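You operate a simulated robot arm through the tools that you are given. There is no shell and no other tool. Be economical: measure what you need, move in short steps, check, and stop when the job is done.

You run a simulated robot arm. Do the job below in one go: nothing can be reset, and whatever is moved stays where it is left.

JOB
Scrub the grimy tube from the press clean, then close the gauge on it.
Fine: press lever left up, fingers clear of the die; scrub it on the purple mat with the purple block; block back; leave the length showing. Set down upright: purple scrub block. What is to be rubbed or washed off counts as gone when no trace of it is left.

Only the result counts: the job must be done as asked and must still hold three seconds after the hand-in. Knocking over, shifting, dropping, spilling or breaking anything else fails it.

ROBOT AND FRAMES
A 7-joint arm with a two-finger parallel gripper, fixed in place. Base frame: the origin is at the foot of the arm, x ahead of it, y to its left, z up; the work surface is at about z = 800. Lengths are in mm, angles in degrees, forces in N, time in s.
With the tool pointing down near the work surface it reaches from about 240 to 680 mm from the base axis. Its first joint turns from -66.0 to 66.0 degrees. Payload 2.4 kg.
Tool frame: the origin (TCP) lies between the finger pads and is the grasp point; the fingertips stand 30 mm ahead of it; z points along the fingers, y is the line along which they close. The gripper opens to 94 mm. The fingers are 28 mm wide and 10 mm thick; the gripper's body (50 by 96 mm) begins 55 mm behind the TCP.
Orientation is that of the tool frame in the base frame, as [roll, pitch, yaw] about the fixed x, y, z axes, in that order (R = Rz(yaw) Ry(pitch) Rx(roll)). With the fingers straight down and closing along the base's y, the tool's x points along the base's -x, its y along +y and its z along -z.

CONTROLS
- The arm moves only by the tool send_rows. Its argument "commands" is a list of rows, each an object (a shift or turn left out is 0, a gripper value left out holds the last) with "dr": the turn, a rotation vector about the base's x, y, z in degrees, a list of three; "offset": the shift along the base's x, y, z in mm, a list of three; "gripper": the closure, from 0 (fully open) to 1 (shut). In form: [{"dr": [rx, ry, rz], "offset": [tx, ty, tz], "gripper": gripper}, ...]. A call has 1 to 10 rows; each row shifts and turns the commanded pose from where the row before left it. A row lasts 0.2 s, in which the tool goes at most 50 mm and 8.6 degrees; a call with a longer step from one row to the next is refused whole, and so is a gripper value outside its range. Where a pose cannot be reached the arm comes as near as it can. A force on the tool above 50 N (or 10 N above the force at the start of the call, whichever is more), or a blocked arm, ends the call early, and 0.2 s more pass. Each finger travels about 153 mm/s and halts on what it meets, pressing with about 32 N; the grip force reading is that of the motor and also rises with nothing between the fingers. The clock runs only during rows and for 0.2 s after the last one: add rows that do not move to give the fingers time. It gives the time, the measured TCP pose, the force on the tool (base axes), the opening and the grip force at its end, in the units of the frame above (readings bear some noise), with the torque about the TCP (base axes, N m) and any sound that the robot's microphone picked up.
- Cameras (640 x 400 px; columns grow to the right, rows downward): "scene" is fixed at [33.6, 468.1, 1450.1]; the picture's right is [-0.80, -0.60, 0.00], its down [-0.32, 0.43, -0.84] and it looks along [0.51, -0.67, -0.54] (base axes); focal length 368 px, centre (320, 200). "wrist" rides on the gripper at [76, 14, -102] in the tool frame; the picture's right is [-0.18, 0.98, 0.00], its down [-0.75, -0.14, -0.64] and it looks along [-0.63, -0.12, 0.77] (tool axes); focal length 243 px, centre (320, 200). There is no depth. A picture from a camera that has moved, and an enlarged one, comes with that camera's place and axes in the base frame and with its lens.
- capture(camera): a new picture of that camera. The clock stands still meanwhile.
- close_up(camera, box): a new picture of the part [left, top, right, bottom] of that camera's present view, enlarged. The clock stands still meanwhile.
- finish_job(): hands the job in; it is judged then, once.

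Go step by step. Nothing tells you positions but the pictures and the camera data: compare them with the known pose of the tool, close in by small moves and look again before you grip or let go. The budget is 120 turns and 76 pictures, counting those below and the enlarged ones. Unless the task says otherwise, let go and move clear before handing in, and close with one line.

The tools are called after "Call:" by a JSON object that holds its "method" and its "body". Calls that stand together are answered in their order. send_rows: Moves the arm, as the interface text tells. Its arguments: {"type":"object","properties":{"commands":{"type":"array","items":{"type":"object","properties":{"dr":{"type":"array","items":{"type":"number"}},"offset":{"type":"array","items":{"type":"number"}},"gripper":{"type":"number"}}}}},"required":["commands"]} The other tools are called the same way: capture (camera) takes a picture; close_up (camera, box) takes an enlarged picture of a part of a camera's view; finish_job () hands the job in.

At the start:

```text
t: 0.0
tool_pos: [421.2, 24.5, 1103.5]
ee_rot: [180.0, 0.0, -179.9]
contact_force: [-0.6, 0.6, 0.6]
ft_torque: [0.0, 0.01, 0.0]
finger_gap: 94.1
gripper_force: 0.0
```

scene: 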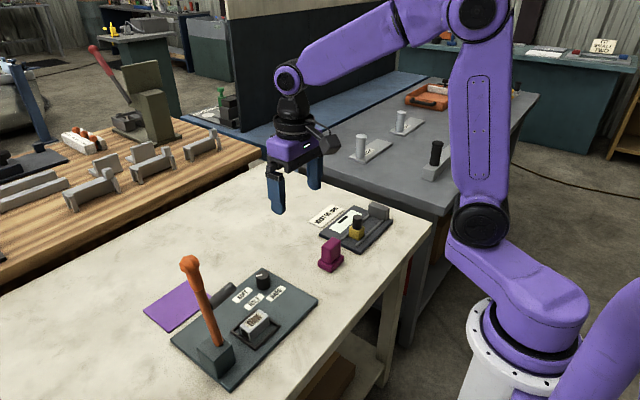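
wrist: 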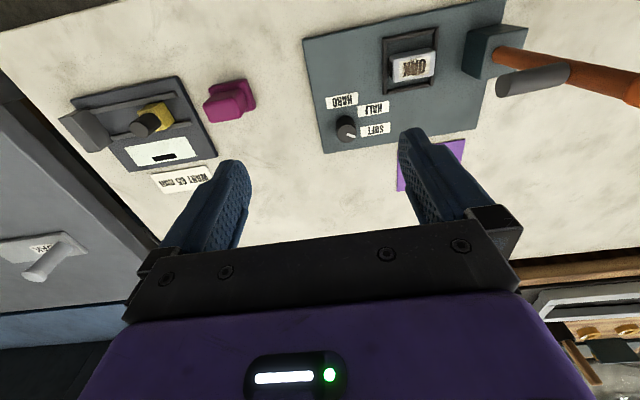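

I see the press (lever up, a die with a part in it, a knob), a purple mat, a magenta block and a gauge with a sign. I'll take close-ups first.

Call:
{"method": "close_up", "body": {"camera": "scene", "box": [140, 240, 330, 395]}}

Call:
{"method": "close_up", "body": {"camera": "scene", "box": [290, 190, 410, 280]}}

Call:
{"method": "close_up", "body": {"camera": "wrist", "box": [40, 20, 280, 200]}}

Call:
{"method": "close_up", "body": {"camera": "wrist", "box": [300, 0, 540, 180]}}

```text
2.58 times, centred on (235, 318) of scene
camera zoom: at [33.6, 468.1, 1450.1], right [-0.8, -0.6, 0.0], down [-0.32, 0.43, -0.84], along [0.51, -0.67, -0.54], focal length 949 px, centre (539, -103)
```

zoom: 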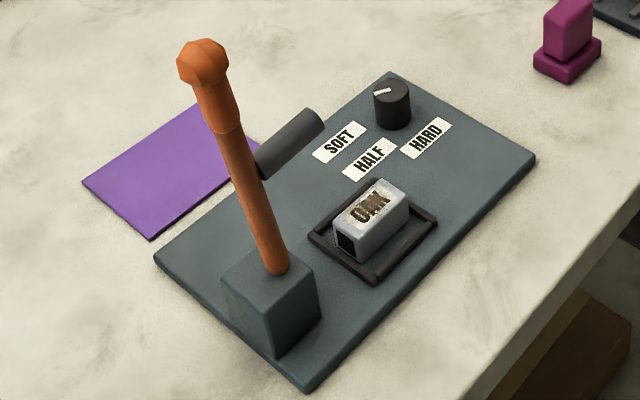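

```text
4.44 times, centred on (350, 235) of scene
camera zoom: at [33.6, 468.1, 1450.1], right [-0.8, -0.6, 0.0], down [-0.32, 0.43, -0.84], along [0.51, -0.67, -0.54], focal length 1634 px, centre (187, 44)
```

zoom: 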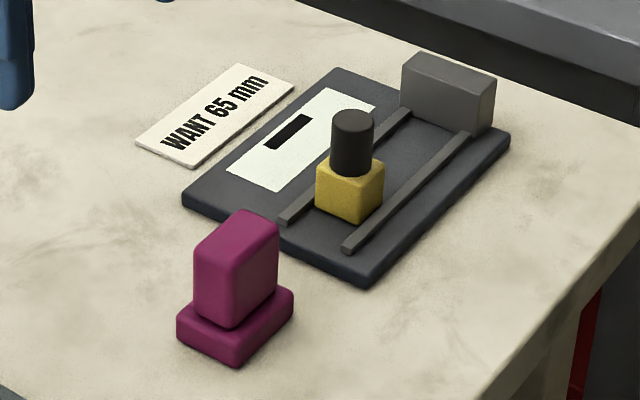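

```text
2.22 times, centred on (160, 110) of wrist
camera zoom: at [345.9, 39.1, 1205.7], right [0.18, 0.98, 0.0], down [0.75, -0.14, 0.64], along [0.63, -0.12, -0.77], focal length 539 px, centre (676, 400)
```

zoom: 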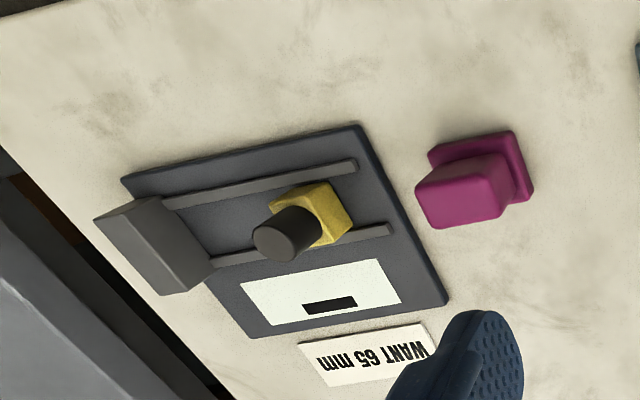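

```text
2.22 times, centred on (420, 90) of wrist
camera zoom: at [345.9, 39.1, 1205.7], right [0.18, 0.98, 0.0], down [0.75, -0.14, 0.64], along [0.63, -0.12, -0.77], focal length 539 px, centre (98, 444)
```

zoom: 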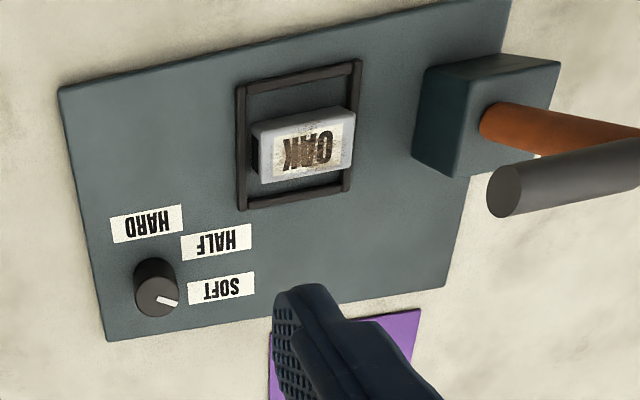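

The tube is in the die at about (441, 148) and the scrub block at about (438, -110). The lever stands at y≈255, with its ram reaching to y≈191 at z≈968. I'll turn the tool 90° so the camera sits on the -y side and move toward the tube for a closer look.

Call:
{"method": "send_rows", "body": {"commands": [{"dr": [0, 0, 8.5], "offset": [2, 7, -5]}, {"dr": [0, 0, 8.5], "offset": [2, 7, -5]}, {"dr": [0, 0, 8.5], "offset": [2, 7, -5]}, {"dr": [0, 0, 8.5], "offset": [2, 7, -5]}, {"dr": [0, 0, 8.5], "offset": [2, 7, -5]}, {"dr": [0, 0, 8.5], "offset": [2, 7, -5]}, {"dr": [0, 0, 8.5], "offset": [2, 7, -5]}, {"dr": [0, 0, 8.5], "offset": [2, 7, -5]}, {"dr": [0, 0, 8.5], "offset": [2, 7, -5]}, {"dr": [0, 0, 8.5], "offset": [2, 7, -5]}]}}

Call:
{"method": "capture", "body": {"camera": "wrist"}}

```text
t: 2.2
tool_pos: [441.7, 94.5, 1053.4]
ee_rot: [180.0, 0.0, -94.8]
contact_force: [0.1, -1.1, 0.1]
ft_torque: [0.01, -0.01, 0.04]
finger_gap: 94.2
gripper_force: 0.1
```

```text
69 pictures are left
camera wrist: at [421.4, 19.7, 1156.6], right [-0.96, 0.27, 0.0], down [0.2, 0.74, 0.64], along [0.17, 0.62, -0.77], focal length 243 px, centre (320, 200)
```

wrist: 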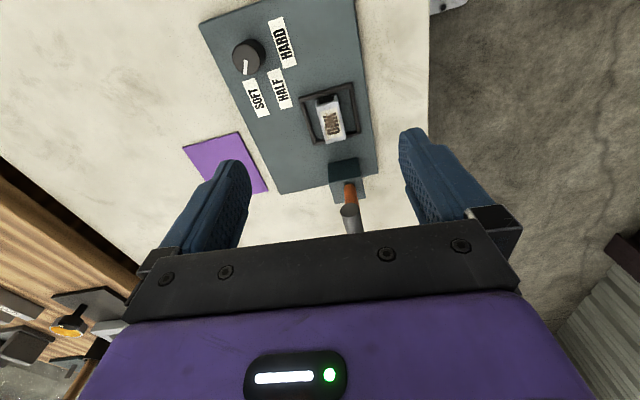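

Now a close-up to measure the tube, die and mat.

Call:
{"method": "close_up", "body": {"camera": "wrist", "box": [280, 70, 380, 160]}}

Call:
{"method": "close_up", "body": {"camera": "wrist", "box": [170, 0, 410, 240]}}

```text
4.44 times, centred on (330, 115) of wrist
camera zoom: at [421.4, 19.7, 1156.6], right [-0.96, 0.27, 0.0], down [0.2, 0.74, 0.64], along [0.17, 0.62, -0.77], focal length 1078 px, centre (276, 578)
```

zoom: 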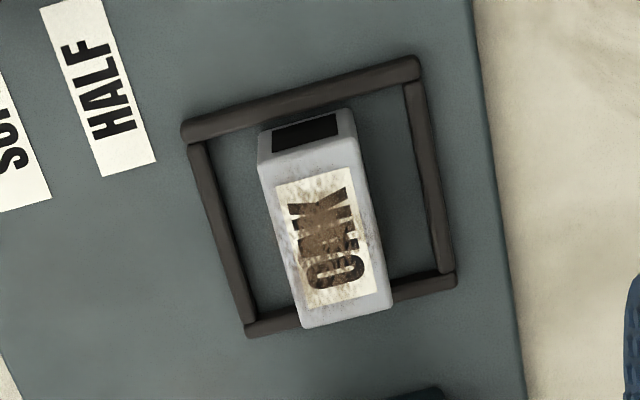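

```text
1.67 times, centred on (290, 120) of wrist
camera zoom: at [421.4, 19.7, 1156.6], right [-0.96, 0.27, 0.0], down [0.2, 0.74, 0.64], along [0.17, 0.62, -0.77], focal length 404 px, centre (370, 333)
```

zoom: 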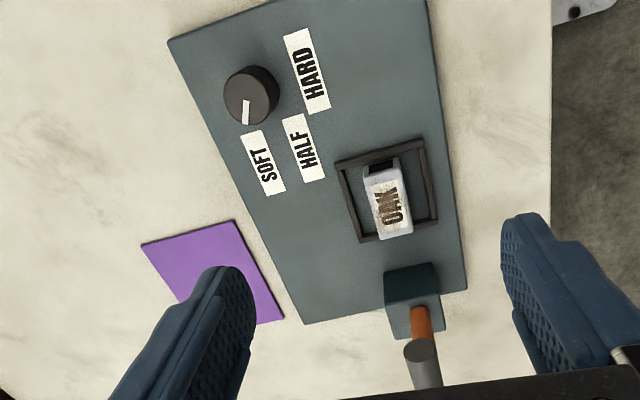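

The tube is aligned with y, about 27 wide and 52 long, centred near (440, 151), with its top at z≈835. The mat spans x 586–681, y 139–259. I'll go over the tube, part-close the fingers and descend partway.

Call:
{"method": "send_rows", "body": {"commands": [{"dr": [0, 0, 4.8], "offset": [-1, 10, -5], "gripper": 0.3}, {"offset": [0, 20, -20]}, {"offset": [0, 20, -25]}, {"offset": [0, 0, -35]}, {"offset": [0, 0, -35]}, {"offset": [0, 0, -33]}, {}]}}

Call:
{"method": "capture", "body": {"camera": "wrist"}}

Call:
{"method": "capture", "body": {"camera": "scene"}}

```text
t: 3.8
tool_pos: [441.3, 142.8, 898.6]
ee_rot: [180.0, 0.0, -90.2]
contact_force: [0.5, -15.9, 7.5]
ft_torque: [1.32, 0.02, 0.07]
finger_gap: 66.1
gripper_force: 0.0
```

```text
66 pictures are left
camera wrist: at [427.1, 66.4, 1001.5], right [-0.98, 0.19, 0.0], down [0.15, 0.75, 0.64], along [0.12, 0.63, -0.77], focal length 243 px, centre (320, 200)
```

wrist: 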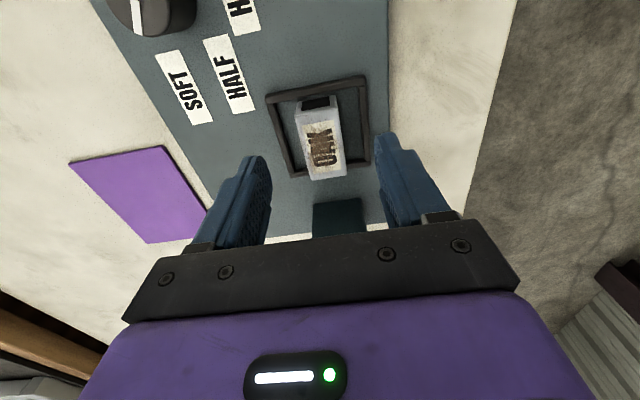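

```text
65 pictures are left
```

scene: 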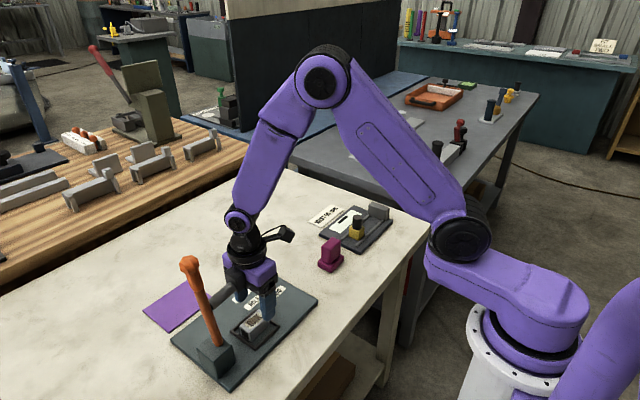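

The hand is touching the ram (15.9 N along -y). I'll back off toward -y at once and check that the lever hasn't moved.

Call:
{"method": "send_rows", "body": {"commands": [{"offset": [0, -20, 0]}, {}]}}

Call:
{"method": "close_up", "body": {"camera": "scene", "box": [140, 200, 330, 395]}}

```text
t: 4.4
tool_pos: [440.7, 124.6, 901.3]
ee_rot: [179.9, 0.0, -90.2]
contact_force: [1.1, 0.5, 0.6]
ft_torque: [0.04, 0.01, 0.04]
finger_gap: 66.0
gripper_force: 0.1
```

```text
2.05 times, centred on (235, 298) of scene
camera zoom: at [33.6, 468.1, 1450.1], right [-0.8, -0.6, 0.0], down [-0.32, 0.43, -0.84], along [0.51, -0.67, -0.54], focal length 754 px, centre (494, 0)
```

zoom: 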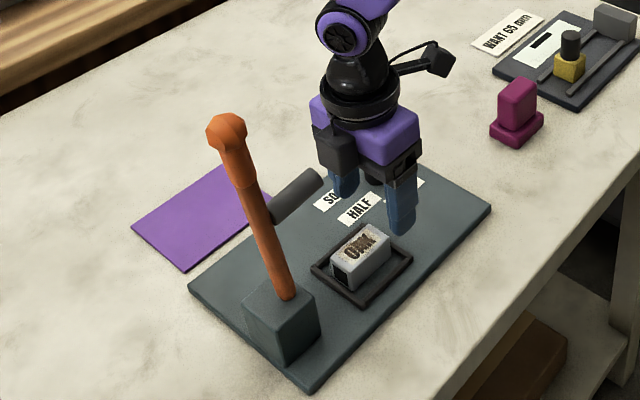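

The lever looks unmoved, and the torque puts the ram's tip near y≈170. I'll lean the hand's top about 17° toward -y so it clears the ram, then go lower.

Call:
{"method": "send_rows", "body": {"commands": [{"dr": [8.5, 0, 0]}, {"dr": [8.5, 0, 0]}, {"offset": [0, 12, 0]}, {"offset": [0, 0, -20]}, {"offset": [0, 0, -15]}, {}]}}

Call:
{"method": "capture", "body": {"camera": "wrist"}}

Call:
{"method": "close_up", "body": {"camera": "scene", "box": [170, 230, 320, 380]}}

```text
t: 5.8
tool_pos: [438.9, 136.2, 865.3]
ee_rot: [179.9, 17.0, -90.3]
contact_force: [0.3, 1.6, -1.0]
ft_torque: [0.01, 0.01, -0.03]
finger_gap: 65.8
gripper_force: 0.1
```

```text
63 pictures are left
camera wrist: at [426.6, 33.4, 940.4], right [-0.98, 0.18, 0.05], down [0.14, 0.53, 0.83], along [0.12, 0.83, -0.55], focal length 243 px, centre (320, 200)
```

wrist: 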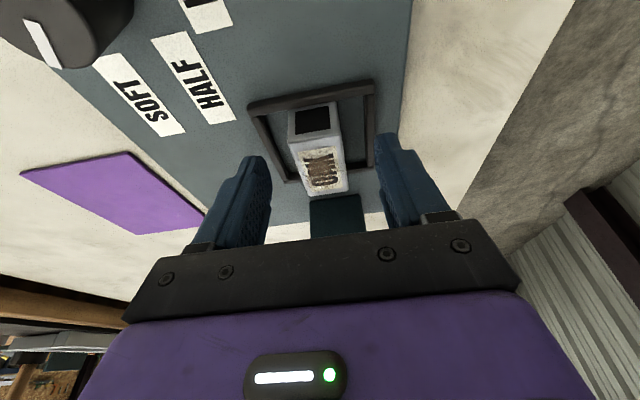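

```text
2.67 times, centred on (245, 305) of scene
camera zoom: at [33.6, 468.1, 1450.1], right [-0.8, -0.6, 0.0], down [-0.32, 0.43, -0.84], along [0.51, -0.67, -0.54], focal length 981 px, centre (520, -80)
```

zoom: 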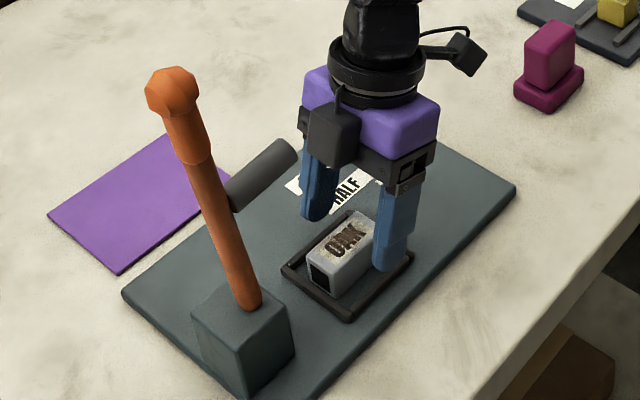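

No contact now. I'll lower about 10 mm and close gently on the tube.

Call:
{"method": "send_rows", "body": {"commands": [{"offset": [0.5, 1, -5]}, {"offset": [0, 0, -5]}, {}]}}

Call:
{"method": "close_up", "body": {"camera": "wrist", "box": [230, 70, 450, 230]}}

Call:
{"method": "close_up", "body": {"camera": "scene", "box": [200, 260, 300, 350]}}

```text
t: 6.6
tool_pos: [440.3, 136.7, 854.1]
ee_rot: [-179.9, 17.0, -90.2]
contact_force: [0.8, -0.1, -0.3]
ft_torque: [0.02, 0.03, 0.04]
finger_gap: 65.6
gripper_force: 0.0
```

```text
2.50 times, centred on (340, 150) of wrist
camera zoom: at [426.8, 35.2, 930.5], right [-0.98, 0.18, 0.05], down [0.14, 0.53, 0.83], along [0.12, 0.83, -0.55], focal length 606 px, centre (270, 325)
```

zoom: 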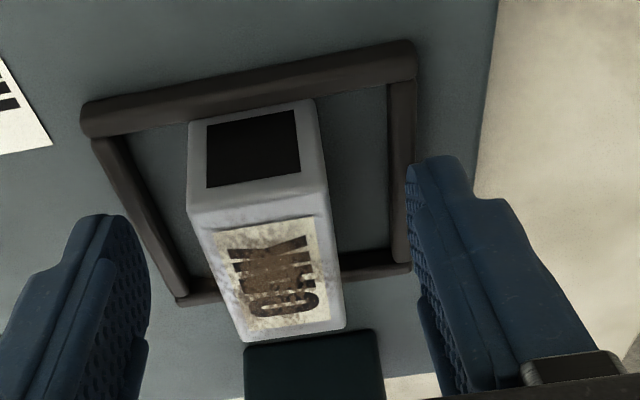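

```text
4.44 times, centred on (250, 305) of scene
camera zoom: at [33.6, 468.1, 1450.1], right [-0.8, -0.6, 0.0], down [-0.32, 0.43, -0.84], along [0.51, -0.67, -0.54], focal length 1634 px, centre (631, -267)
```

zoom: 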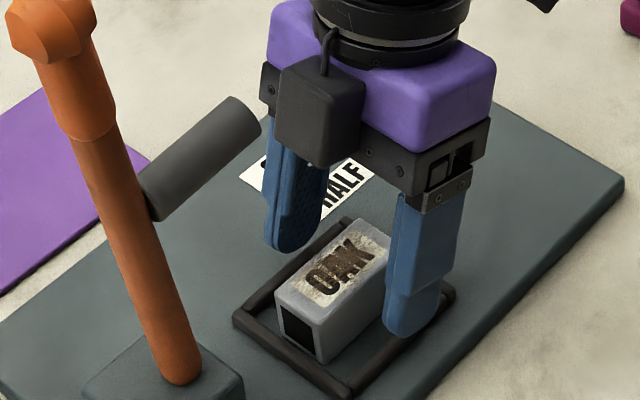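

The fingers straddle the tube and there's no contact. Closing.

Call:
{"method": "send_rows", "body": {"commands": [{"gripper": 0.55}, {"gripper": 0.8}, {"gripper": 1.0}, {}, {}]}}

Call:
{"method": "close_up", "body": {"camera": "scene", "box": [200, 260, 300, 350]}}

```text
t: 7.8
tool_pos: [440.4, 138.6, 854.8]
ee_rot: [179.9, 17.0, -90.1]
contact_force: [-0.6, -0.1, -0.1]
ft_torque: [-0.04, 0.0, -0.01]
finger_gap: 28.9
gripper_force: 32.5
```

```text
4.44 times, centred on (250, 305) of scene
camera zoom: at [33.6, 468.1, 1450.1], right [-0.8, -0.6, 0.0], down [-0.32, 0.43, -0.84], along [0.51, -0.67, -0.54], focal length 1634 px, centre (631, -267)
```

zoom: 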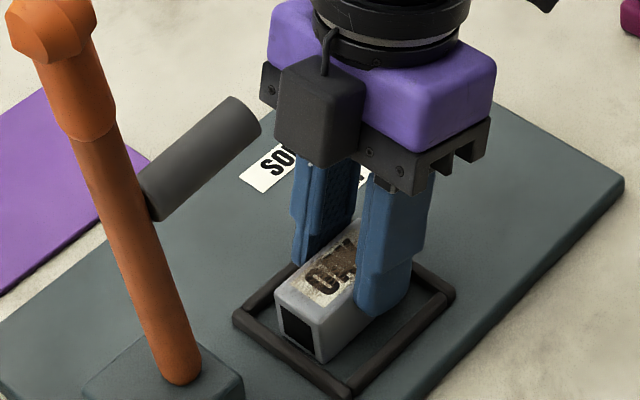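

The tube is gripped (gap 28.9). I'll lift a little, back off from the ram, rise, then carry it over toward the mat.

Call:
{"method": "send_rows", "body": {"commands": [{"offset": [0, 0, 12]}, {"offset": [0, -5, 15]}, {"offset": [0, -35, 5]}, {"offset": [0, -5, 30]}, {"offset": [20, 0, 30]}, {"offset": [45, 0, 0]}, {"offset": [45, 0, 0]}, {"offset": [30, 0, 0]}, {"offset": [20, 20, 0]}, {}]}}

Call:
{"method": "capture", "body": {"camera": "wrist"}}

Call:
{"method": "capture", "body": {"camera": "scene"}}

```text
t: 10.0
tool_pos: [601.9, 112.1, 946.6]
ee_rot: [179.9, 17.0, -90.2]
contact_force: [0.0, -0.5, -0.3]
ft_torque: [0.0, 0.0, 0.0]
finger_gap: 28.9
gripper_force: 32.4
```

```text
58 pictures are left
camera wrist: at [589.0, 9.2, 1022.5], right [-0.98, 0.18, 0.05], down [0.14, 0.53, 0.83], along [0.12, 0.83, -0.55], focal length 243 px, centre (320, 200)
```

wrist: 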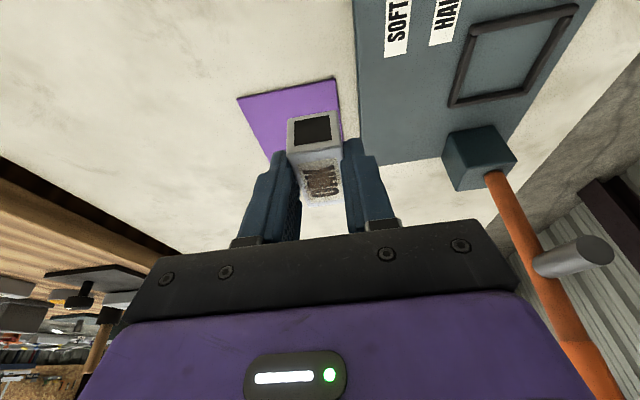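

```text
57 pictures are left
```

scene: 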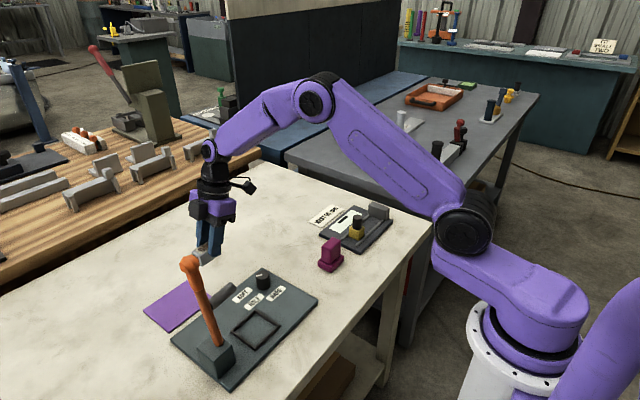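

The tube came out cleanly and the mat position is confirmed. I'll move over the mat and lower.

Call:
{"method": "send_rows", "body": {"commands": [{"offset": [6, 30, -20]}, {"offset": [6, 28, -30]}, {"offset": [0, 0, -25]}, {}]}}

Call:
{"method": "capture", "body": {"camera": "wrist"}}

Call:
{"method": "close_up", "body": {"camera": "scene", "box": [130, 200, 290, 340]}}

```text
t: 11.0
tool_pos: [612.9, 168.9, 871.8]
ee_rot: [179.9, 17.1, -90.2]
contact_force: [-0.1, 1.2, -1.6]
ft_torque: [0.01, -0.04, -0.03]
finger_gap: 29.2
gripper_force: 32.2
```

```text
56 pictures are left
camera wrist: at [600.0, 66.1, 947.5], right [-0.98, 0.18, 0.05], down [0.14, 0.53, 0.83], along [0.12, 0.83, -0.55], focal length 243 px, centre (320, 200)
```

wrist: 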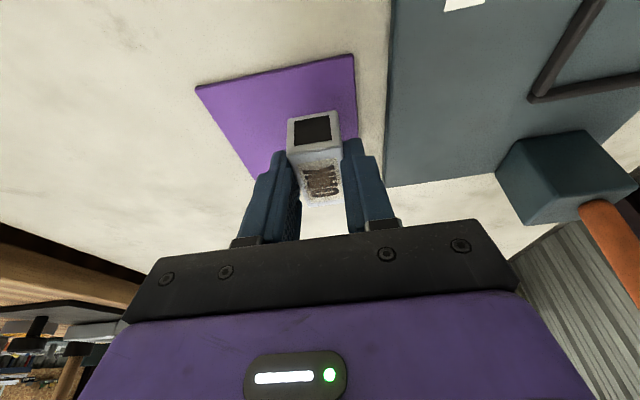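

```text
2.86 times, centred on (210, 270) of scene
camera zoom: at [33.6, 468.1, 1450.1], right [-0.8, -0.6, 0.0], down [-0.32, 0.43, -0.84], along [0.51, -0.67, -0.54], focal length 1051 px, centre (634, 0)
```

zoom: 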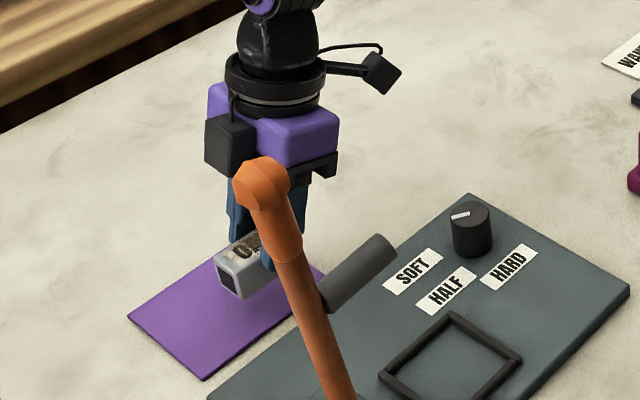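

Lowering toward the mat, watching the force.

Call:
{"method": "send_rows", "body": {"commands": [{"offset": [0, 0, -10]}, {"offset": [0, 0, -7]}, {"offset": [0, 0, -4]}, {}]}}

```text
t: 12.0
tool_pos: [613.6, 170.1, 851.1]
ee_rot: [180.0, 17.0, -90.2]
contact_force: [-0.1, 0.9, -0.5]
ft_torque: [0.0, -0.01, -0.01]
finger_gap: 29.1
gripper_force: 32.3
```

Call:
{"method": "send_rows", "body": {"commands": [{"offset": [0, 0, -2]}, {"offset": [0, 0, -2]}, {}]}}

Call:
{"method": "close_up", "body": {"camera": "scene", "box": [160, 240, 240, 310]}}

```text
t: 12.8
tool_pos: [612.7, 170.6, 847.2]
ee_rot: [-179.9, 17.0, -90.2]
contact_force: [0.0, 0.2, -1.0]
ft_torque: [0.03, -0.02, 0.01]
finger_gap: 28.9
gripper_force: 32.0
```

```text
5.71 times, centred on (200, 275) of scene
camera zoom: at [33.6, 468.1, 1450.1], right [-0.8, -0.6, 0.0], down [-0.32, 0.43, -0.84], along [0.51, -0.67, -0.54], focal length 2101 px, centre (1006, -229)
```

zoom: 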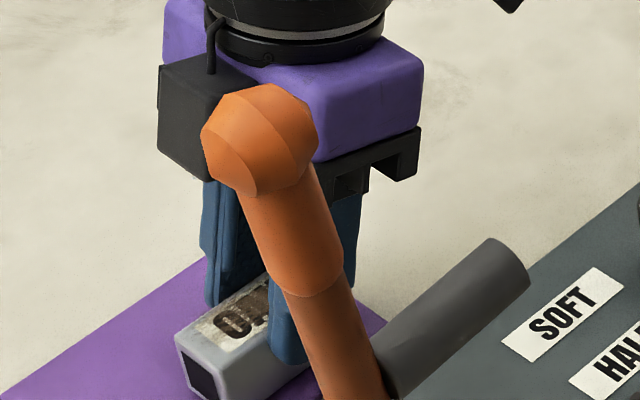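

Not quite down yet by force; a few more millimetres.

Call:
{"method": "send_rows", "body": {"commands": [{"offset": [0, 0, -2]}, {}]}}

```text
t: 13.4
tool_pos: [612.6, 170.4, 846.8]
ee_rot: [-179.8, 17.1, -90.2]
contact_force: [-6.8, -2.3, 18.8]
ft_torque: [-0.09, 0.21, 0.09]
finger_gap: 28.9
gripper_force: 31.8
```

Contact with the mat (18.8 N). I'll relieve slightly, open, and retreat up.

Call:
{"method": "send_rows", "body": {"commands": [{"offset": [0, 0, 1.3]}, {"gripper": 0.8}, {"gripper": 0.55}, {"gripper": 0.4}, {}, {"offset": [0, -5, 15]}, {"offset": [0, -12, 40]}, {"offset": [0, -15, 45]}, {}]}}

Call:
{"method": "capture", "body": {"camera": "wrist"}}

```text
t: 15.4
tool_pos: [612.9, 139.2, 946.6]
ee_rot: [179.9, 17.0, -90.1]
contact_force: [-0.2, -0.1, -0.6]
ft_torque: [0.01, -0.01, -0.02]
finger_gap: 56.3
gripper_force: 0.1
```

```text
53 pictures are left
camera wrist: at [599.6, 36.9, 1022.1], right [-0.98, 0.18, 0.06], down [0.14, 0.53, 0.83], along [0.12, 0.83, -0.55], focal length 243 px, centre (320, 200)
```

wrist: 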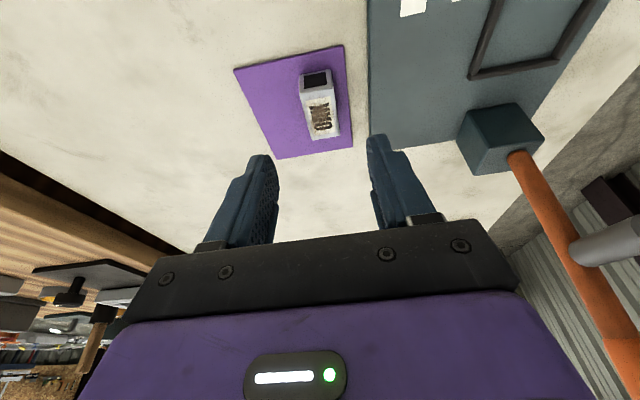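

The tube is on the mat. A close-up will give its exact position.

Call:
{"method": "close_up", "body": {"camera": "wrist", "box": [270, 50, 370, 160]}}

```text
3.64 times, centred on (320, 105) of wrist
camera zoom: at [599.6, 36.9, 1022.1], right [-0.98, 0.18, 0.06], down [0.14, 0.53, 0.83], along [0.12, 0.83, -0.55], focal length 882 px, centre (320, 546)
```

zoom: 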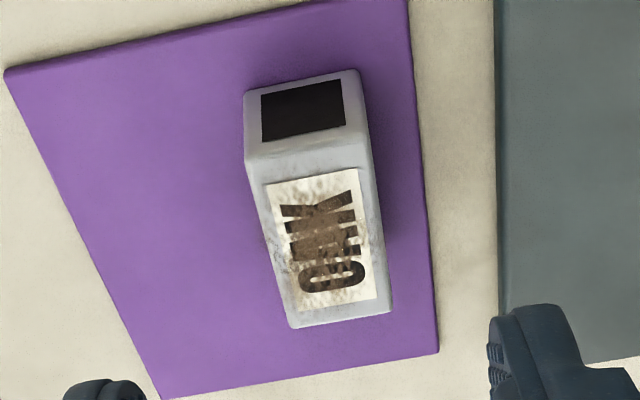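

The tube sits at about (614, 186), 54 long, top z≈829. Next I'll level the tool and go to look at the scrub block near (438, -110).

Call:
{"method": "send_rows", "body": {"commands": [{"dr": [-8.5, 0, 0], "offset": [-20, -30, 10], "gripper": 0.0}, {"dr": [-8.5, 0, 0], "offset": [-20, -35, 10]}, {"offset": [-22, -35, 10]}, {"offset": [-22, -35, 0]}, {"offset": [-22, -35, 0]}, {"offset": [-22, -35, 0]}, {"offset": [-24, -35, 0]}, {"offset": [-23, -25, 0]}, {}]}}

Call:
{"method": "capture", "body": {"camera": "wrist"}}

```text
t: 17.4
tool_pos: [435.3, -127.8, 977.5]
ee_rot: [180.0, 0.1, -90.2]
contact_force: [0.1, -0.2, 0.3]
ft_torque: [0.03, -0.02, 0.0]
finger_gap: 93.8
gripper_force: 0.1
```

```text
51 pictures are left
camera wrist: at [422.4, -203.2, 1080.1], right [-0.98, 0.19, 0.0], down [0.14, 0.75, 0.64], along [0.12, 0.63, -0.77], focal length 243 px, centre (320, 200)
```

wrist: 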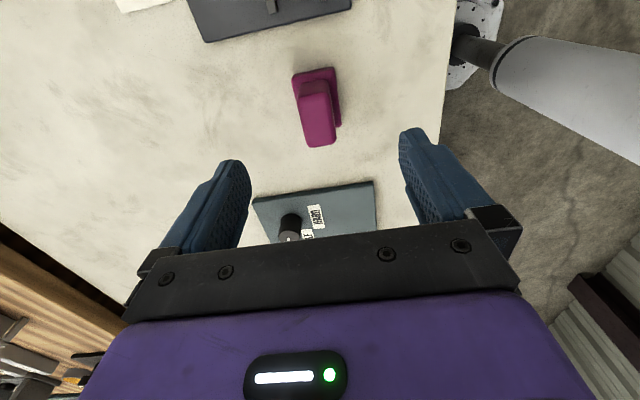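

Call:
{"method": "close_up", "body": {"camera": "wrist", "box": [260, 50, 380, 160]}}

Call:
{"method": "close_up", "body": {"camera": "scene", "box": [305, 220, 365, 280]}}

Call:
{"method": "close_up", "body": {"camera": "wrist", "box": [100, 0, 400, 60]}}

```text
3.64 times, centred on (320, 105) of wrist
camera zoom: at [422.4, -203.2, 1080.1], right [-0.98, 0.19, 0.0], down [0.14, 0.75, 0.64], along [0.12, 0.63, -0.77], focal length 882 px, centre (320, 546)
```

zoom: 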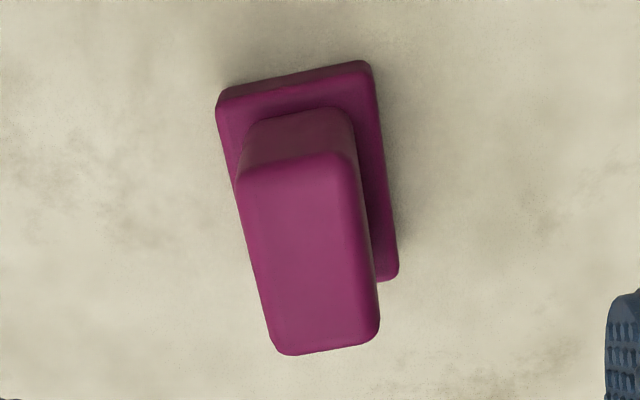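

```text
6.67 times, centred on (335, 250) of scene
camera zoom: at [33.6, 468.1, 1450.1], right [-0.8, -0.6, 0.0], down [-0.32, 0.43, -0.84], along [0.51, -0.67, -0.54], focal length 2452 px, centre (220, -133)
```

zoom: 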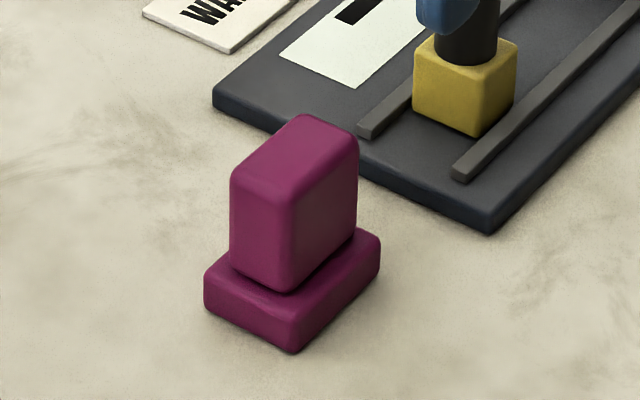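

```text
2.13 times, centred on (250, 30) of wrist
camera zoom: at [422.4, -203.2, 1080.1], right [-0.98, 0.19, 0.0], down [0.14, 0.75, 0.64], along [0.12, 0.63, -0.77], focal length 518 px, centre (469, 563)
```

zoom: 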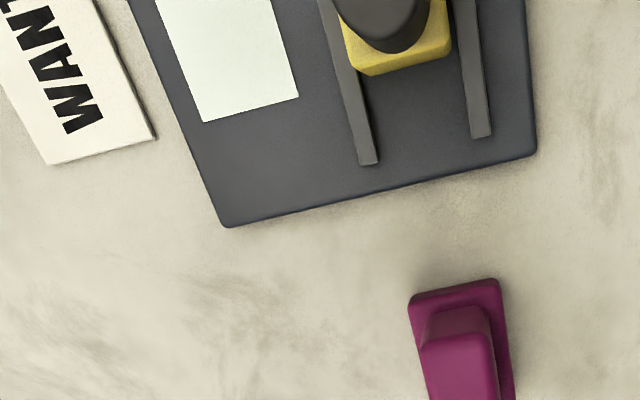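

The scrub block's base spans x 420–462, y -146 to -88. Its handle is about 28 wide in x, centred near (441, -116), top z≈859. I'll straddle it and descend to TCP z≈860.

Call:
{"method": "send_rows", "body": {"commands": [{"offset": [5.5, 12, -30], "gripper": 0.3}, {"offset": [0, 0, -40]}, {"offset": [0, 0, -30]}, {}]}}

Call:
{"method": "capture", "body": {"camera": "wrist"}}

Call:
{"method": "close_up", "body": {"camera": "scene", "box": [280, 180, 400, 290]}}

```text
t: 18.4
tool_pos: [444.4, -114.0, 877.8]
ee_rot: [-180.0, 0.0, -90.1]
contact_force: [-0.5, 0.5, 0.3]
ft_torque: [-0.02, 0.02, -0.01]
finger_gap: 65.8
gripper_force: 0.1
```

```text
47 pictures are left
camera wrist: at [430.5, -189.4, 980.3], right [-0.98, 0.19, 0.0], down [0.14, 0.75, 0.64], along [0.12, 0.63, -0.77], focal length 243 px, centre (320, 200)
```

wrist: 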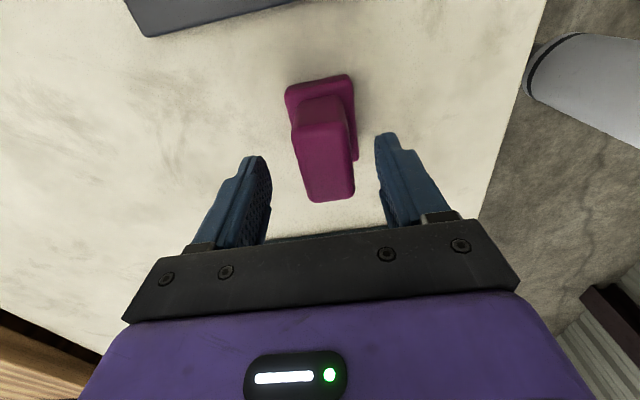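

```text
3.64 times, centred on (340, 235) of scene
camera zoom: at [33.6, 468.1, 1450.1], right [-0.8, -0.6, 0.0], down [-0.32, 0.43, -0.84], along [0.51, -0.67, -0.54], focal length 1337 px, centre (247, 73)
```

zoom: 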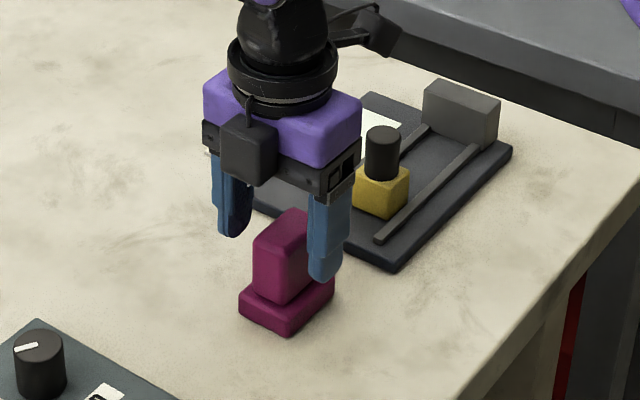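

Alignment looks right. Descending and gripping the handle.

Call:
{"method": "send_rows", "body": {"commands": [{"offset": [-1.5, -1, -10]}, {"offset": [0, 0, -8]}, {"gripper": 0.55}, {"gripper": 0.7}, {"gripper": 1.0}, {}, {}]}}

Call:
{"method": "close_up", "body": {"camera": "scene", "box": [280, 180, 400, 290]}}

```text
t: 20.0
tool_pos: [441.0, -115.1, 860.0]
ee_rot: [-180.0, 0.0, -90.2]
contact_force: [0.0, 0.5, 0.3]
ft_torque: [0.02, 0.01, 0.02]
finger_gap: 33.8
gripper_force: 32.1
```

```text
3.64 times, centred on (340, 235) of scene
camera zoom: at [33.6, 468.1, 1450.1], right [-0.8, -0.6, 0.0], down [-0.32, 0.43, -0.84], along [0.51, -0.67, -0.54], focal length 1337 px, centre (247, 73)
```

zoom: 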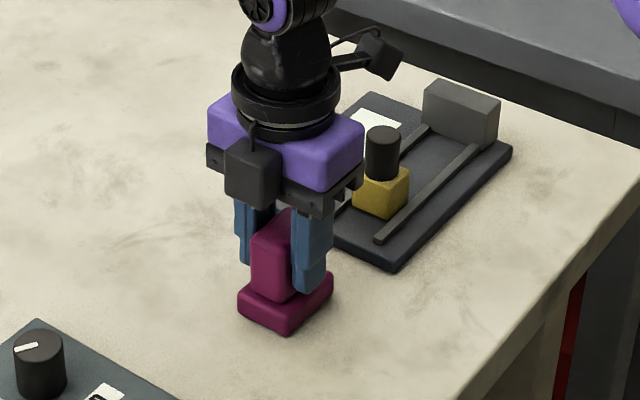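

The block is gripped with TCP (441, -115, 860); I'll return it to that pose. Now lifting and carrying it toward the tube.

Call:
{"method": "send_rows", "body": {"commands": [{"offset": [0, 0, 30]}, {"offset": [0, 0, 40]}, {"offset": [21.6, 37, 10]}, {"offset": [21.6, 37, 0]}, {"offset": [21.6, 37, 0]}, {"offset": [21.6, 37, 0]}, {"offset": [21.6, 37, 0]}, {"offset": [21.6, 37, 0]}, {"offset": [21.7, 37, 0]}, {"offset": [21.7, 37, 0]}]}}

Call:
{"method": "send_rows", "body": {"commands": [{"offset": [0, 5, -15]}, {"offset": [0, 0, -10]}, {}]}}

Call:
{"method": "capture", "body": {"camera": "wrist"}}

Call:
{"method": "close_up", "body": {"camera": "scene", "box": [140, 190, 260, 320]}}

```text
t: 22.2
tool_pos: [615.3, 179.6, 939.5]
ee_rot: [179.8, 0.0, -90.2]
contact_force: [0.7, -0.6, -0.2]
ft_torque: [0.03, 0.0, -0.01]
finger_gap: 33.9
gripper_force: 31.8
```

```text
t: 23.0
tool_pos: [615.3, 185.4, 914.0]
ee_rot: [180.0, 0.0, -90.2]
contact_force: [0.1, 0.6, -0.5]
ft_torque: [-0.03, 0.0, 0.01]
finger_gap: 34.0
gripper_force: 32.3
```

```text
44 pictures are left
camera wrist: at [601.5, 109.4, 1015.7], right [-0.98, 0.19, 0.0], down [0.14, 0.75, 0.64], along [0.12, 0.63, -0.77], focal length 243 px, centre (320, 200)
```

wrist: 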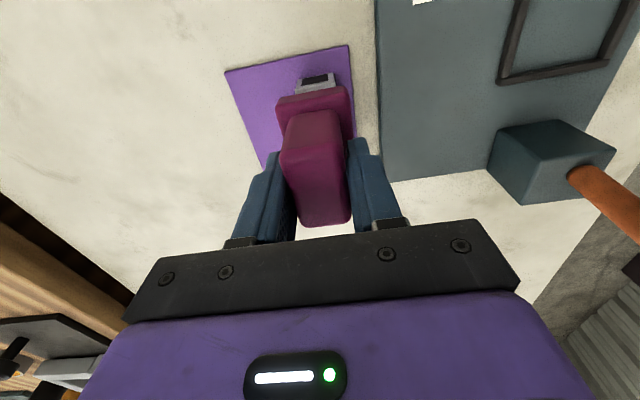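

```text
3.08 times, centred on (200, 255) of scene
camera zoom: at [33.6, 468.1, 1450.1], right [-0.8, -0.6, 0.0], down [-0.32, 0.43, -0.84], along [0.51, -0.67, -0.54], focal length 1132 px, centre (689, 31)
```

zoom: 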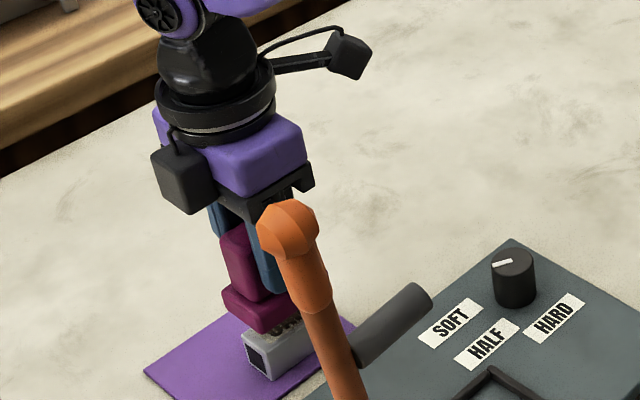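

The block is over the tube, so I'll lower to contact.

Call:
{"method": "send_rows", "body": {"commands": [{"offset": [0, 0, -15]}, {"offset": [0, 0, -5]}, {"offset": [0, 0, -2]}, {}]}}

```text
t: 24.0
tool_pos: [614.7, 186.1, 893.0]
ee_rot: [-179.9, 0.0, -90.2]
contact_force: [-2.5, -0.9, 7.3]
ft_torque: [-0.13, 0.1, 0.01]
finger_gap: 33.9
gripper_force: 32.2
```

Contact at 7 N. I'll rub gently back and forth along the tube, then look.

Call:
{"method": "send_rows", "body": {"commands": [{"offset": [0, 10, 0]}, {"offset": [0, 8, 0]}, {"offset": [0, -10, 0]}, {"offset": [0, -10, 0]}, {"offset": [0, -10, 0]}, {"offset": [0, -6, 0]}, {"offset": [0, 10, 0]}, {"offset": [0, 8, 0]}, {}]}}

Call:
{"method": "capture", "body": {"camera": "wrist"}}

```text
t: 26.0
tool_pos: [617.0, 184.8, 893.0]
ee_rot: [-179.8, 0.0, -90.3]
contact_force: [1.9, -9.4, 16.5]
ft_torque: [-0.33, -0.25, -0.04]
finger_gap: 33.6
gripper_force: 31.6
```

```text
42 pictures are left
camera wrist: at [602.6, 108.3, 994.2], right [-0.98, 0.19, 0.0], down [0.14, 0.75, 0.64], along [0.12, 0.63, -0.77], focal length 243 px, centre (320, 200)
```

wrist: 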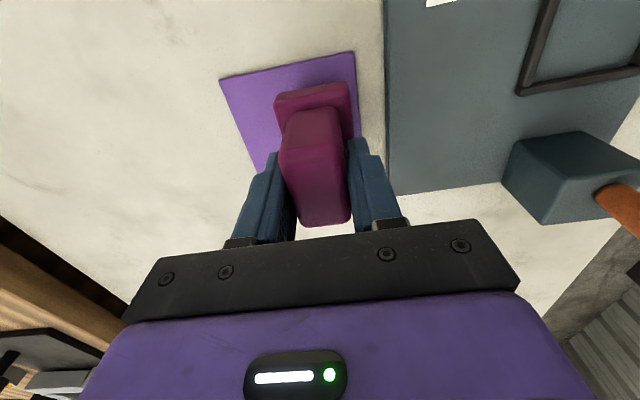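

I'll lift the block to see the tube's state.

Call:
{"method": "send_rows", "body": {"commands": [{"offset": [0, 0, 20]}, {"offset": [0, -20, 40]}, {"offset": [0, -35, 10]}, {"offset": [0, -25, 0]}, {}]}}

Call:
{"method": "capture", "body": {"camera": "wrist"}}

Call:
{"method": "close_up", "body": {"camera": "scene", "box": [130, 250, 240, 340]}}

```text
t: 27.2
tool_pos: [612.5, 105.9, 960.0]
ee_rot: [-180.0, 0.0, -90.2]
contact_force: [-0.4, 0.6, -1.6]
ft_torque: [-0.03, 0.01, 0.04]
finger_gap: 33.8
gripper_force: 31.5
```

```text
41 pictures are left
camera wrist: at [599.7, 30.1, 1063.3], right [-0.98, 0.19, 0.0], down [0.14, 0.75, 0.64], along [0.12, 0.63, -0.77], focal length 243 px, centre (320, 200)
```

wrist: 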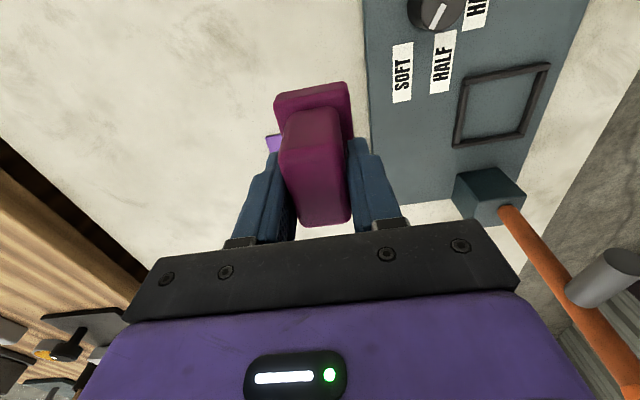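

```text
4.44 times, centred on (185, 295) of scene
camera zoom: at [33.7, 468.1, 1450.1], right [-0.8, -0.6, 0.0], down [-0.32, 0.43, -0.84], along [0.51, -0.67, -0.54], focal length 1634 px, centre (920, -222)
```

zoom: 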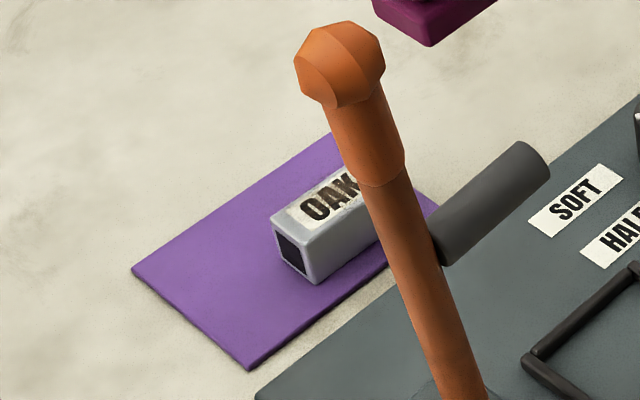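

Much cleaner but some grime remains. I'll shift the hand to the +y side so the camera sees the whole tube top.

Call:
{"method": "send_rows", "body": {"commands": [{"offset": [0, 35, 10]}, {"offset": [0, 35, 0]}, {"offset": [0, 35, 0]}, {"offset": [-5, 30, 0]}, {}]}}

Call:
{"method": "capture", "body": {"camera": "wrist"}}

```text
t: 28.4
tool_pos: [609.5, 240.3, 970.1]
ee_rot: [180.0, 0.0, -90.3]
contact_force: [1.1, -1.5, -0.5]
ft_torque: [0.0, -0.01, -0.01]
finger_gap: 33.7
gripper_force: 32.2
```

```text
39 pictures are left
camera wrist: at [595.3, 165.5, 1072.3], right [-0.98, 0.19, 0.0], down [0.14, 0.75, 0.64], along [0.12, 0.63, -0.77], focal length 243 px, centre (320, 200)
```

wrist: 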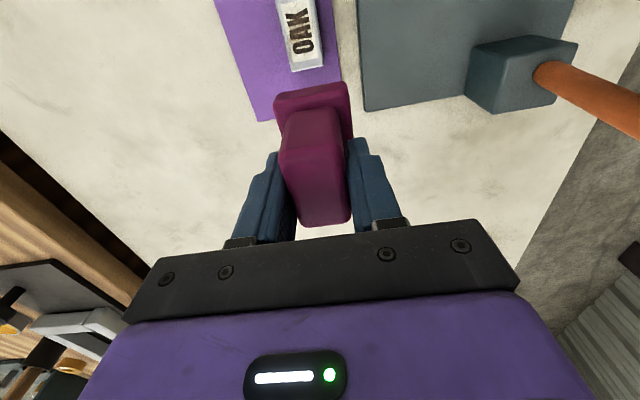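

Call:
{"method": "close_up", "body": {"camera": "wrist", "box": [250, 0, 350, 90]}}

```text
4.44 times, centred on (300, 45) of wrist
camera zoom: at [595.3, 165.5, 1072.3], right [-0.98, 0.19, 0.0], down [0.14, 0.75, 0.64], along [0.12, 0.63, -0.77], focal length 1078 px, centre (409, 889)
```

zoom: 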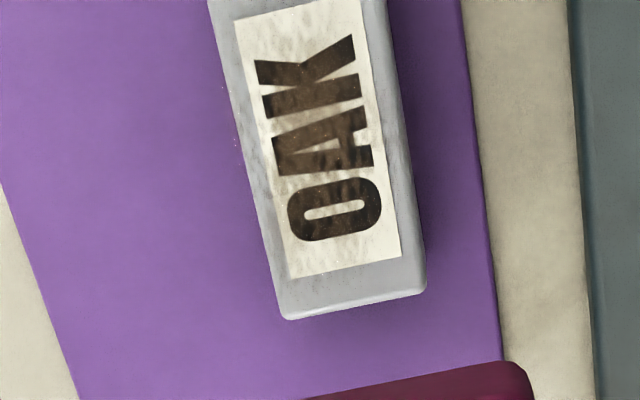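

Faint grime is left and the tube hasn't moved. Going back for more strokes.

Call:
{"method": "send_rows", "body": {"commands": [{"offset": [5, -30, 0]}, {"offset": [0, -25, -15]}, {"offset": [0, 0, -30]}, {"offset": [0, 0, -28]}, {"offset": [0, 0, -7]}, {"offset": [0, 12, 0]}, {"offset": [0, -12, 0]}, {"offset": [0, -14, 0]}, {"offset": [0, 14, 0]}, {}]}}

Call:
{"method": "send_rows", "body": {"commands": [{"offset": [0, 14, 0]}, {"offset": [0, -14, 0]}, {"offset": [0, -15, 0]}, {"offset": [0, 15, 0]}, {"offset": [0, 14, 0]}, {"offset": [0, -14, 0]}, {"offset": [0, -15, 0]}, {"offset": [0, 15, 0]}, {}]}}

Call:
{"method": "send_rows", "body": {"commands": [{"offset": [0, 14, 0]}, {"offset": [0, -14, 0]}, {"offset": [0, -15, 0]}, {"offset": [0, 15, 0]}, {"offset": [5, 0, 0]}, {"offset": [-10, 0, 0]}, {"offset": [10, 0, 0]}, {"offset": [-5, 0, 0]}, {}]}}

```text
t: 30.6
tool_pos: [615.3, 186.7, 892.6]
ee_rot: [-179.9, -0.1, -90.3]
contact_force: [0.1, -2.3, 3.3]
ft_torque: [-0.01, -0.05, 0.0]
finger_gap: 33.9
gripper_force: 32.6
```

```text
t: 32.6
tool_pos: [614.5, 185.5, 892.8]
ee_rot: [180.0, 0.1, -90.2]
contact_force: [-0.8, -2.3, 1.4]
ft_torque: [-0.07, -0.02, 0.02]
finger_gap: 34.0
gripper_force: 32.2
```

```text
t: 34.6
tool_pos: [613.7, 188.0, 891.0]
ee_rot: [-179.8, 0.2, -90.1]
contact_force: [-0.1, 5.5, 9.6]
ft_torque: [0.51, -0.13, 0.08]
finger_gap: 34.0
gripper_force: 32.1
```

Contact force was light; I'll press 1 mm deeper and do another set before looking.

Call:
{"method": "send_rows", "body": {"commands": [{"offset": [0, 0, -1]}, {"offset": [0, 12, 0]}, {"offset": [0, -12, 0]}, {"offset": [0, -14, 0]}, {"offset": [0, 14, 0]}, {"offset": [0, 12, 0]}, {"offset": [0, -12, 0]}, {"offset": [0, -14, 0]}, {"offset": [0, 14, 0]}, {}]}}

Call:
{"method": "send_rows", "body": {"commands": [{"offset": [0, 0, 20]}, {"offset": [0, 10, 45]}, {"offset": [-5, 35, 20]}, {"offset": [0, 10, 0]}, {}]}}

Call:
{"method": "close_up", "body": {"camera": "wrist", "box": [250, 0, 350, 90]}}

```text
t: 36.8
tool_pos: [613.7, 182.6, 890.1]
ee_rot: [-179.9, -0.1, -90.3]
contact_force: [0.1, -9.5, 12.7]
ft_torque: [-0.28, -0.07, -0.06]
finger_gap: 33.6
gripper_force: 31.6
```

```text
t: 38.0
tool_pos: [607.7, 239.3, 974.7]
ee_rot: [180.0, 0.0, -90.3]
contact_force: [-1.0, 0.3, -0.7]
ft_torque: [-0.03, 0.0, 0.01]
finger_gap: 33.7
gripper_force: 31.9
```

```text
4.44 times, centred on (300, 45) of wrist
camera zoom: at [594.2, 163.3, 1077.1], right [-0.98, 0.19, 0.0], down [0.14, 0.75, 0.64], along [0.12, 0.63, -0.77], focal length 1078 px, centre (409, 889)
```

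zoom: 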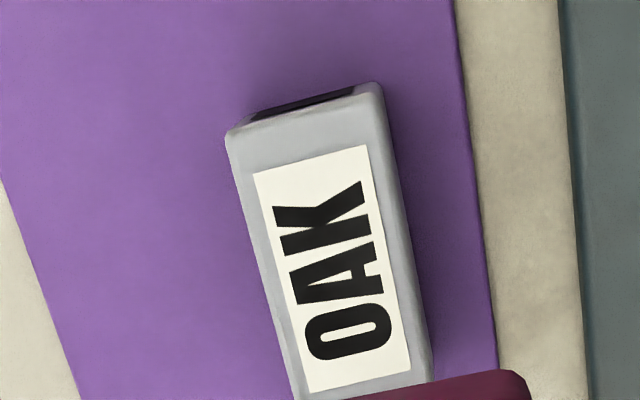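

The tube top is spotless now; it slid a little in +y but is still on the mat. Returning the block to its place.

Call:
{"method": "send_rows", "body": {"commands": [{"offset": [-18.5, -39.4, 0]}, {"offset": [-18.5, -39.4, 0]}, {"offset": [-18.5, -39.4, 0]}, {"offset": [-18.5, -39.4, 0]}, {"offset": [-18.5, -39.4, 0]}, {"offset": [-18.5, -39.4, 0]}, {"offset": [-18.5, -39.4, 0]}, {"offset": [-18.5, -39.4, 0]}, {"offset": [-18.5, -39.4, 0]}, {}]}}

Call:
{"method": "send_rows", "body": {"commands": [{"offset": [0, 0, -35]}, {"offset": [0, 0, -35]}, {"offset": [0, 0, -25]}, {}]}}

Call:
{"method": "close_up", "body": {"camera": "scene", "box": [280, 180, 400, 290]}}

```text
t: 40.2
tool_pos: [443.2, -112.9, 975.6]
ee_rot: [180.0, 0.0, -90.2]
contact_force: [-0.1, -0.2, -0.5]
ft_torque: [0.03, 0.02, -0.02]
finger_gap: 33.7
gripper_force: 31.7
```

```text
t: 41.2
tool_pos: [443.3, -113.8, 880.2]
ee_rot: [180.0, 0.1, -90.2]
contact_force: [-0.6, -0.6, -0.9]
ft_torque: [-0.02, -0.01, -0.02]
finger_gap: 33.9
gripper_force: 32.0
```

```text
3.64 times, centred on (340, 235) of scene
camera zoom: at [33.6, 468.1, 1450.1], right [-0.8, -0.6, 0.0], down [-0.32, 0.43, -0.84], along [0.51, -0.67, -0.54], focal length 1337 px, centre (247, 73)
```

zoom: 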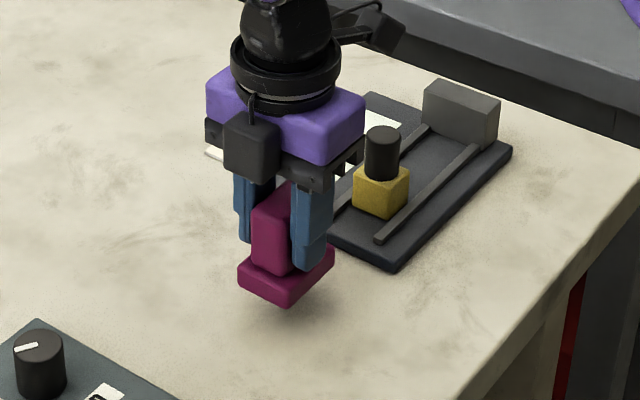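

Very close to the original spot. Fine-adjust and lower to contact.

Call:
{"method": "send_rows", "body": {"commands": [{"offset": [-2, -1.5, -10]}, {"offset": [0, 0, -7]}, {"offset": [0, 0, -2]}, {}]}}

```text
t: 42.2
tool_pos: [440.5, -115.9, 861.3]
ee_rot: [-180.0, 0.0, -90.2]
contact_force: [0.4, 0.2, -1.6]
ft_torque: [0.0, 0.01, -0.03]
finger_gap: 33.8
gripper_force: 32.2
```

Call:
{"method": "send_rows", "body": {"commands": [{"offset": [0, 0, -1.5]}, {}]}}

```text
t: 42.8
tool_pos: [439.1, -114.9, 859.8]
ee_rot: [-180.0, 0.0, -90.2]
contact_force: [0.0, 0.7, -1.6]
ft_torque: [-0.04, 0.02, -0.01]
finger_gap: 33.9
gripper_force: 32.0
```

Call:
{"method": "send_rows", "body": {"commands": [{"offset": [0, 0, -1]}, {}]}}

Call:
{"method": "close_up", "body": {"camera": "scene", "box": [280, 180, 400, 290]}}

```text
t: 43.4
tool_pos: [441.3, -114.9, 858.7]
ee_rot: [179.9, 0.0, -90.2]
contact_force: [0.1, 0.1, -1.8]
ft_torque: [-0.02, -0.03, -0.03]
finger_gap: 34.0
gripper_force: 32.0
```

```text
3.64 times, centred on (340, 235) of scene
camera zoom: at [33.6, 468.1, 1450.1], right [-0.8, -0.6, 0.0], down [-0.32, 0.43, -0.84], along [0.51, -0.67, -0.54], focal length 1337 px, centre (247, 73)
```

zoom: 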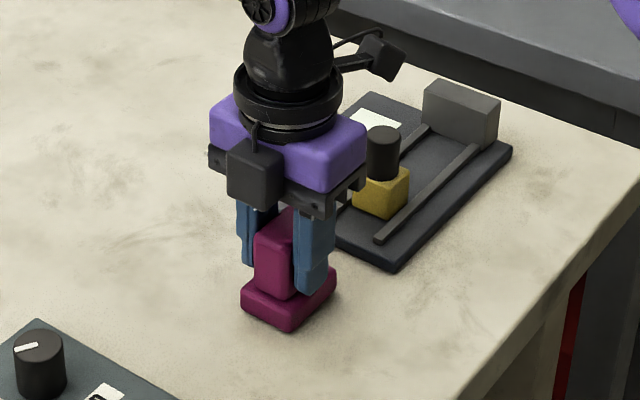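

Comparing with the grip picture, the block is about 2–3 mm high still. I'll lower on until contact.

Call:
{"method": "send_rows", "body": {"commands": [{"offset": [1, 1, -1.3]}, {}]}}

Call:
{"method": "send_rows", "body": {"commands": [{"offset": [0, 0, -1]}, {}]}}

```text
t: 44.0
tool_pos: [441.8, -113.5, 857.7]
ee_rot: [180.0, -0.1, -90.2]
contact_force: [-0.7, -0.8, -0.1]
ft_torque: [0.0, 0.02, 0.0]
finger_gap: 34.0
gripper_force: 31.8
```

```text
t: 44.6
tool_pos: [440.8, -113.4, 856.2]
ee_rot: [-180.0, 0.0, -90.2]
contact_force: [-3.0, 0.7, 12.3]
ft_torque: [0.34, 0.08, 0.06]
finger_gap: 33.7
gripper_force: 32.1
```

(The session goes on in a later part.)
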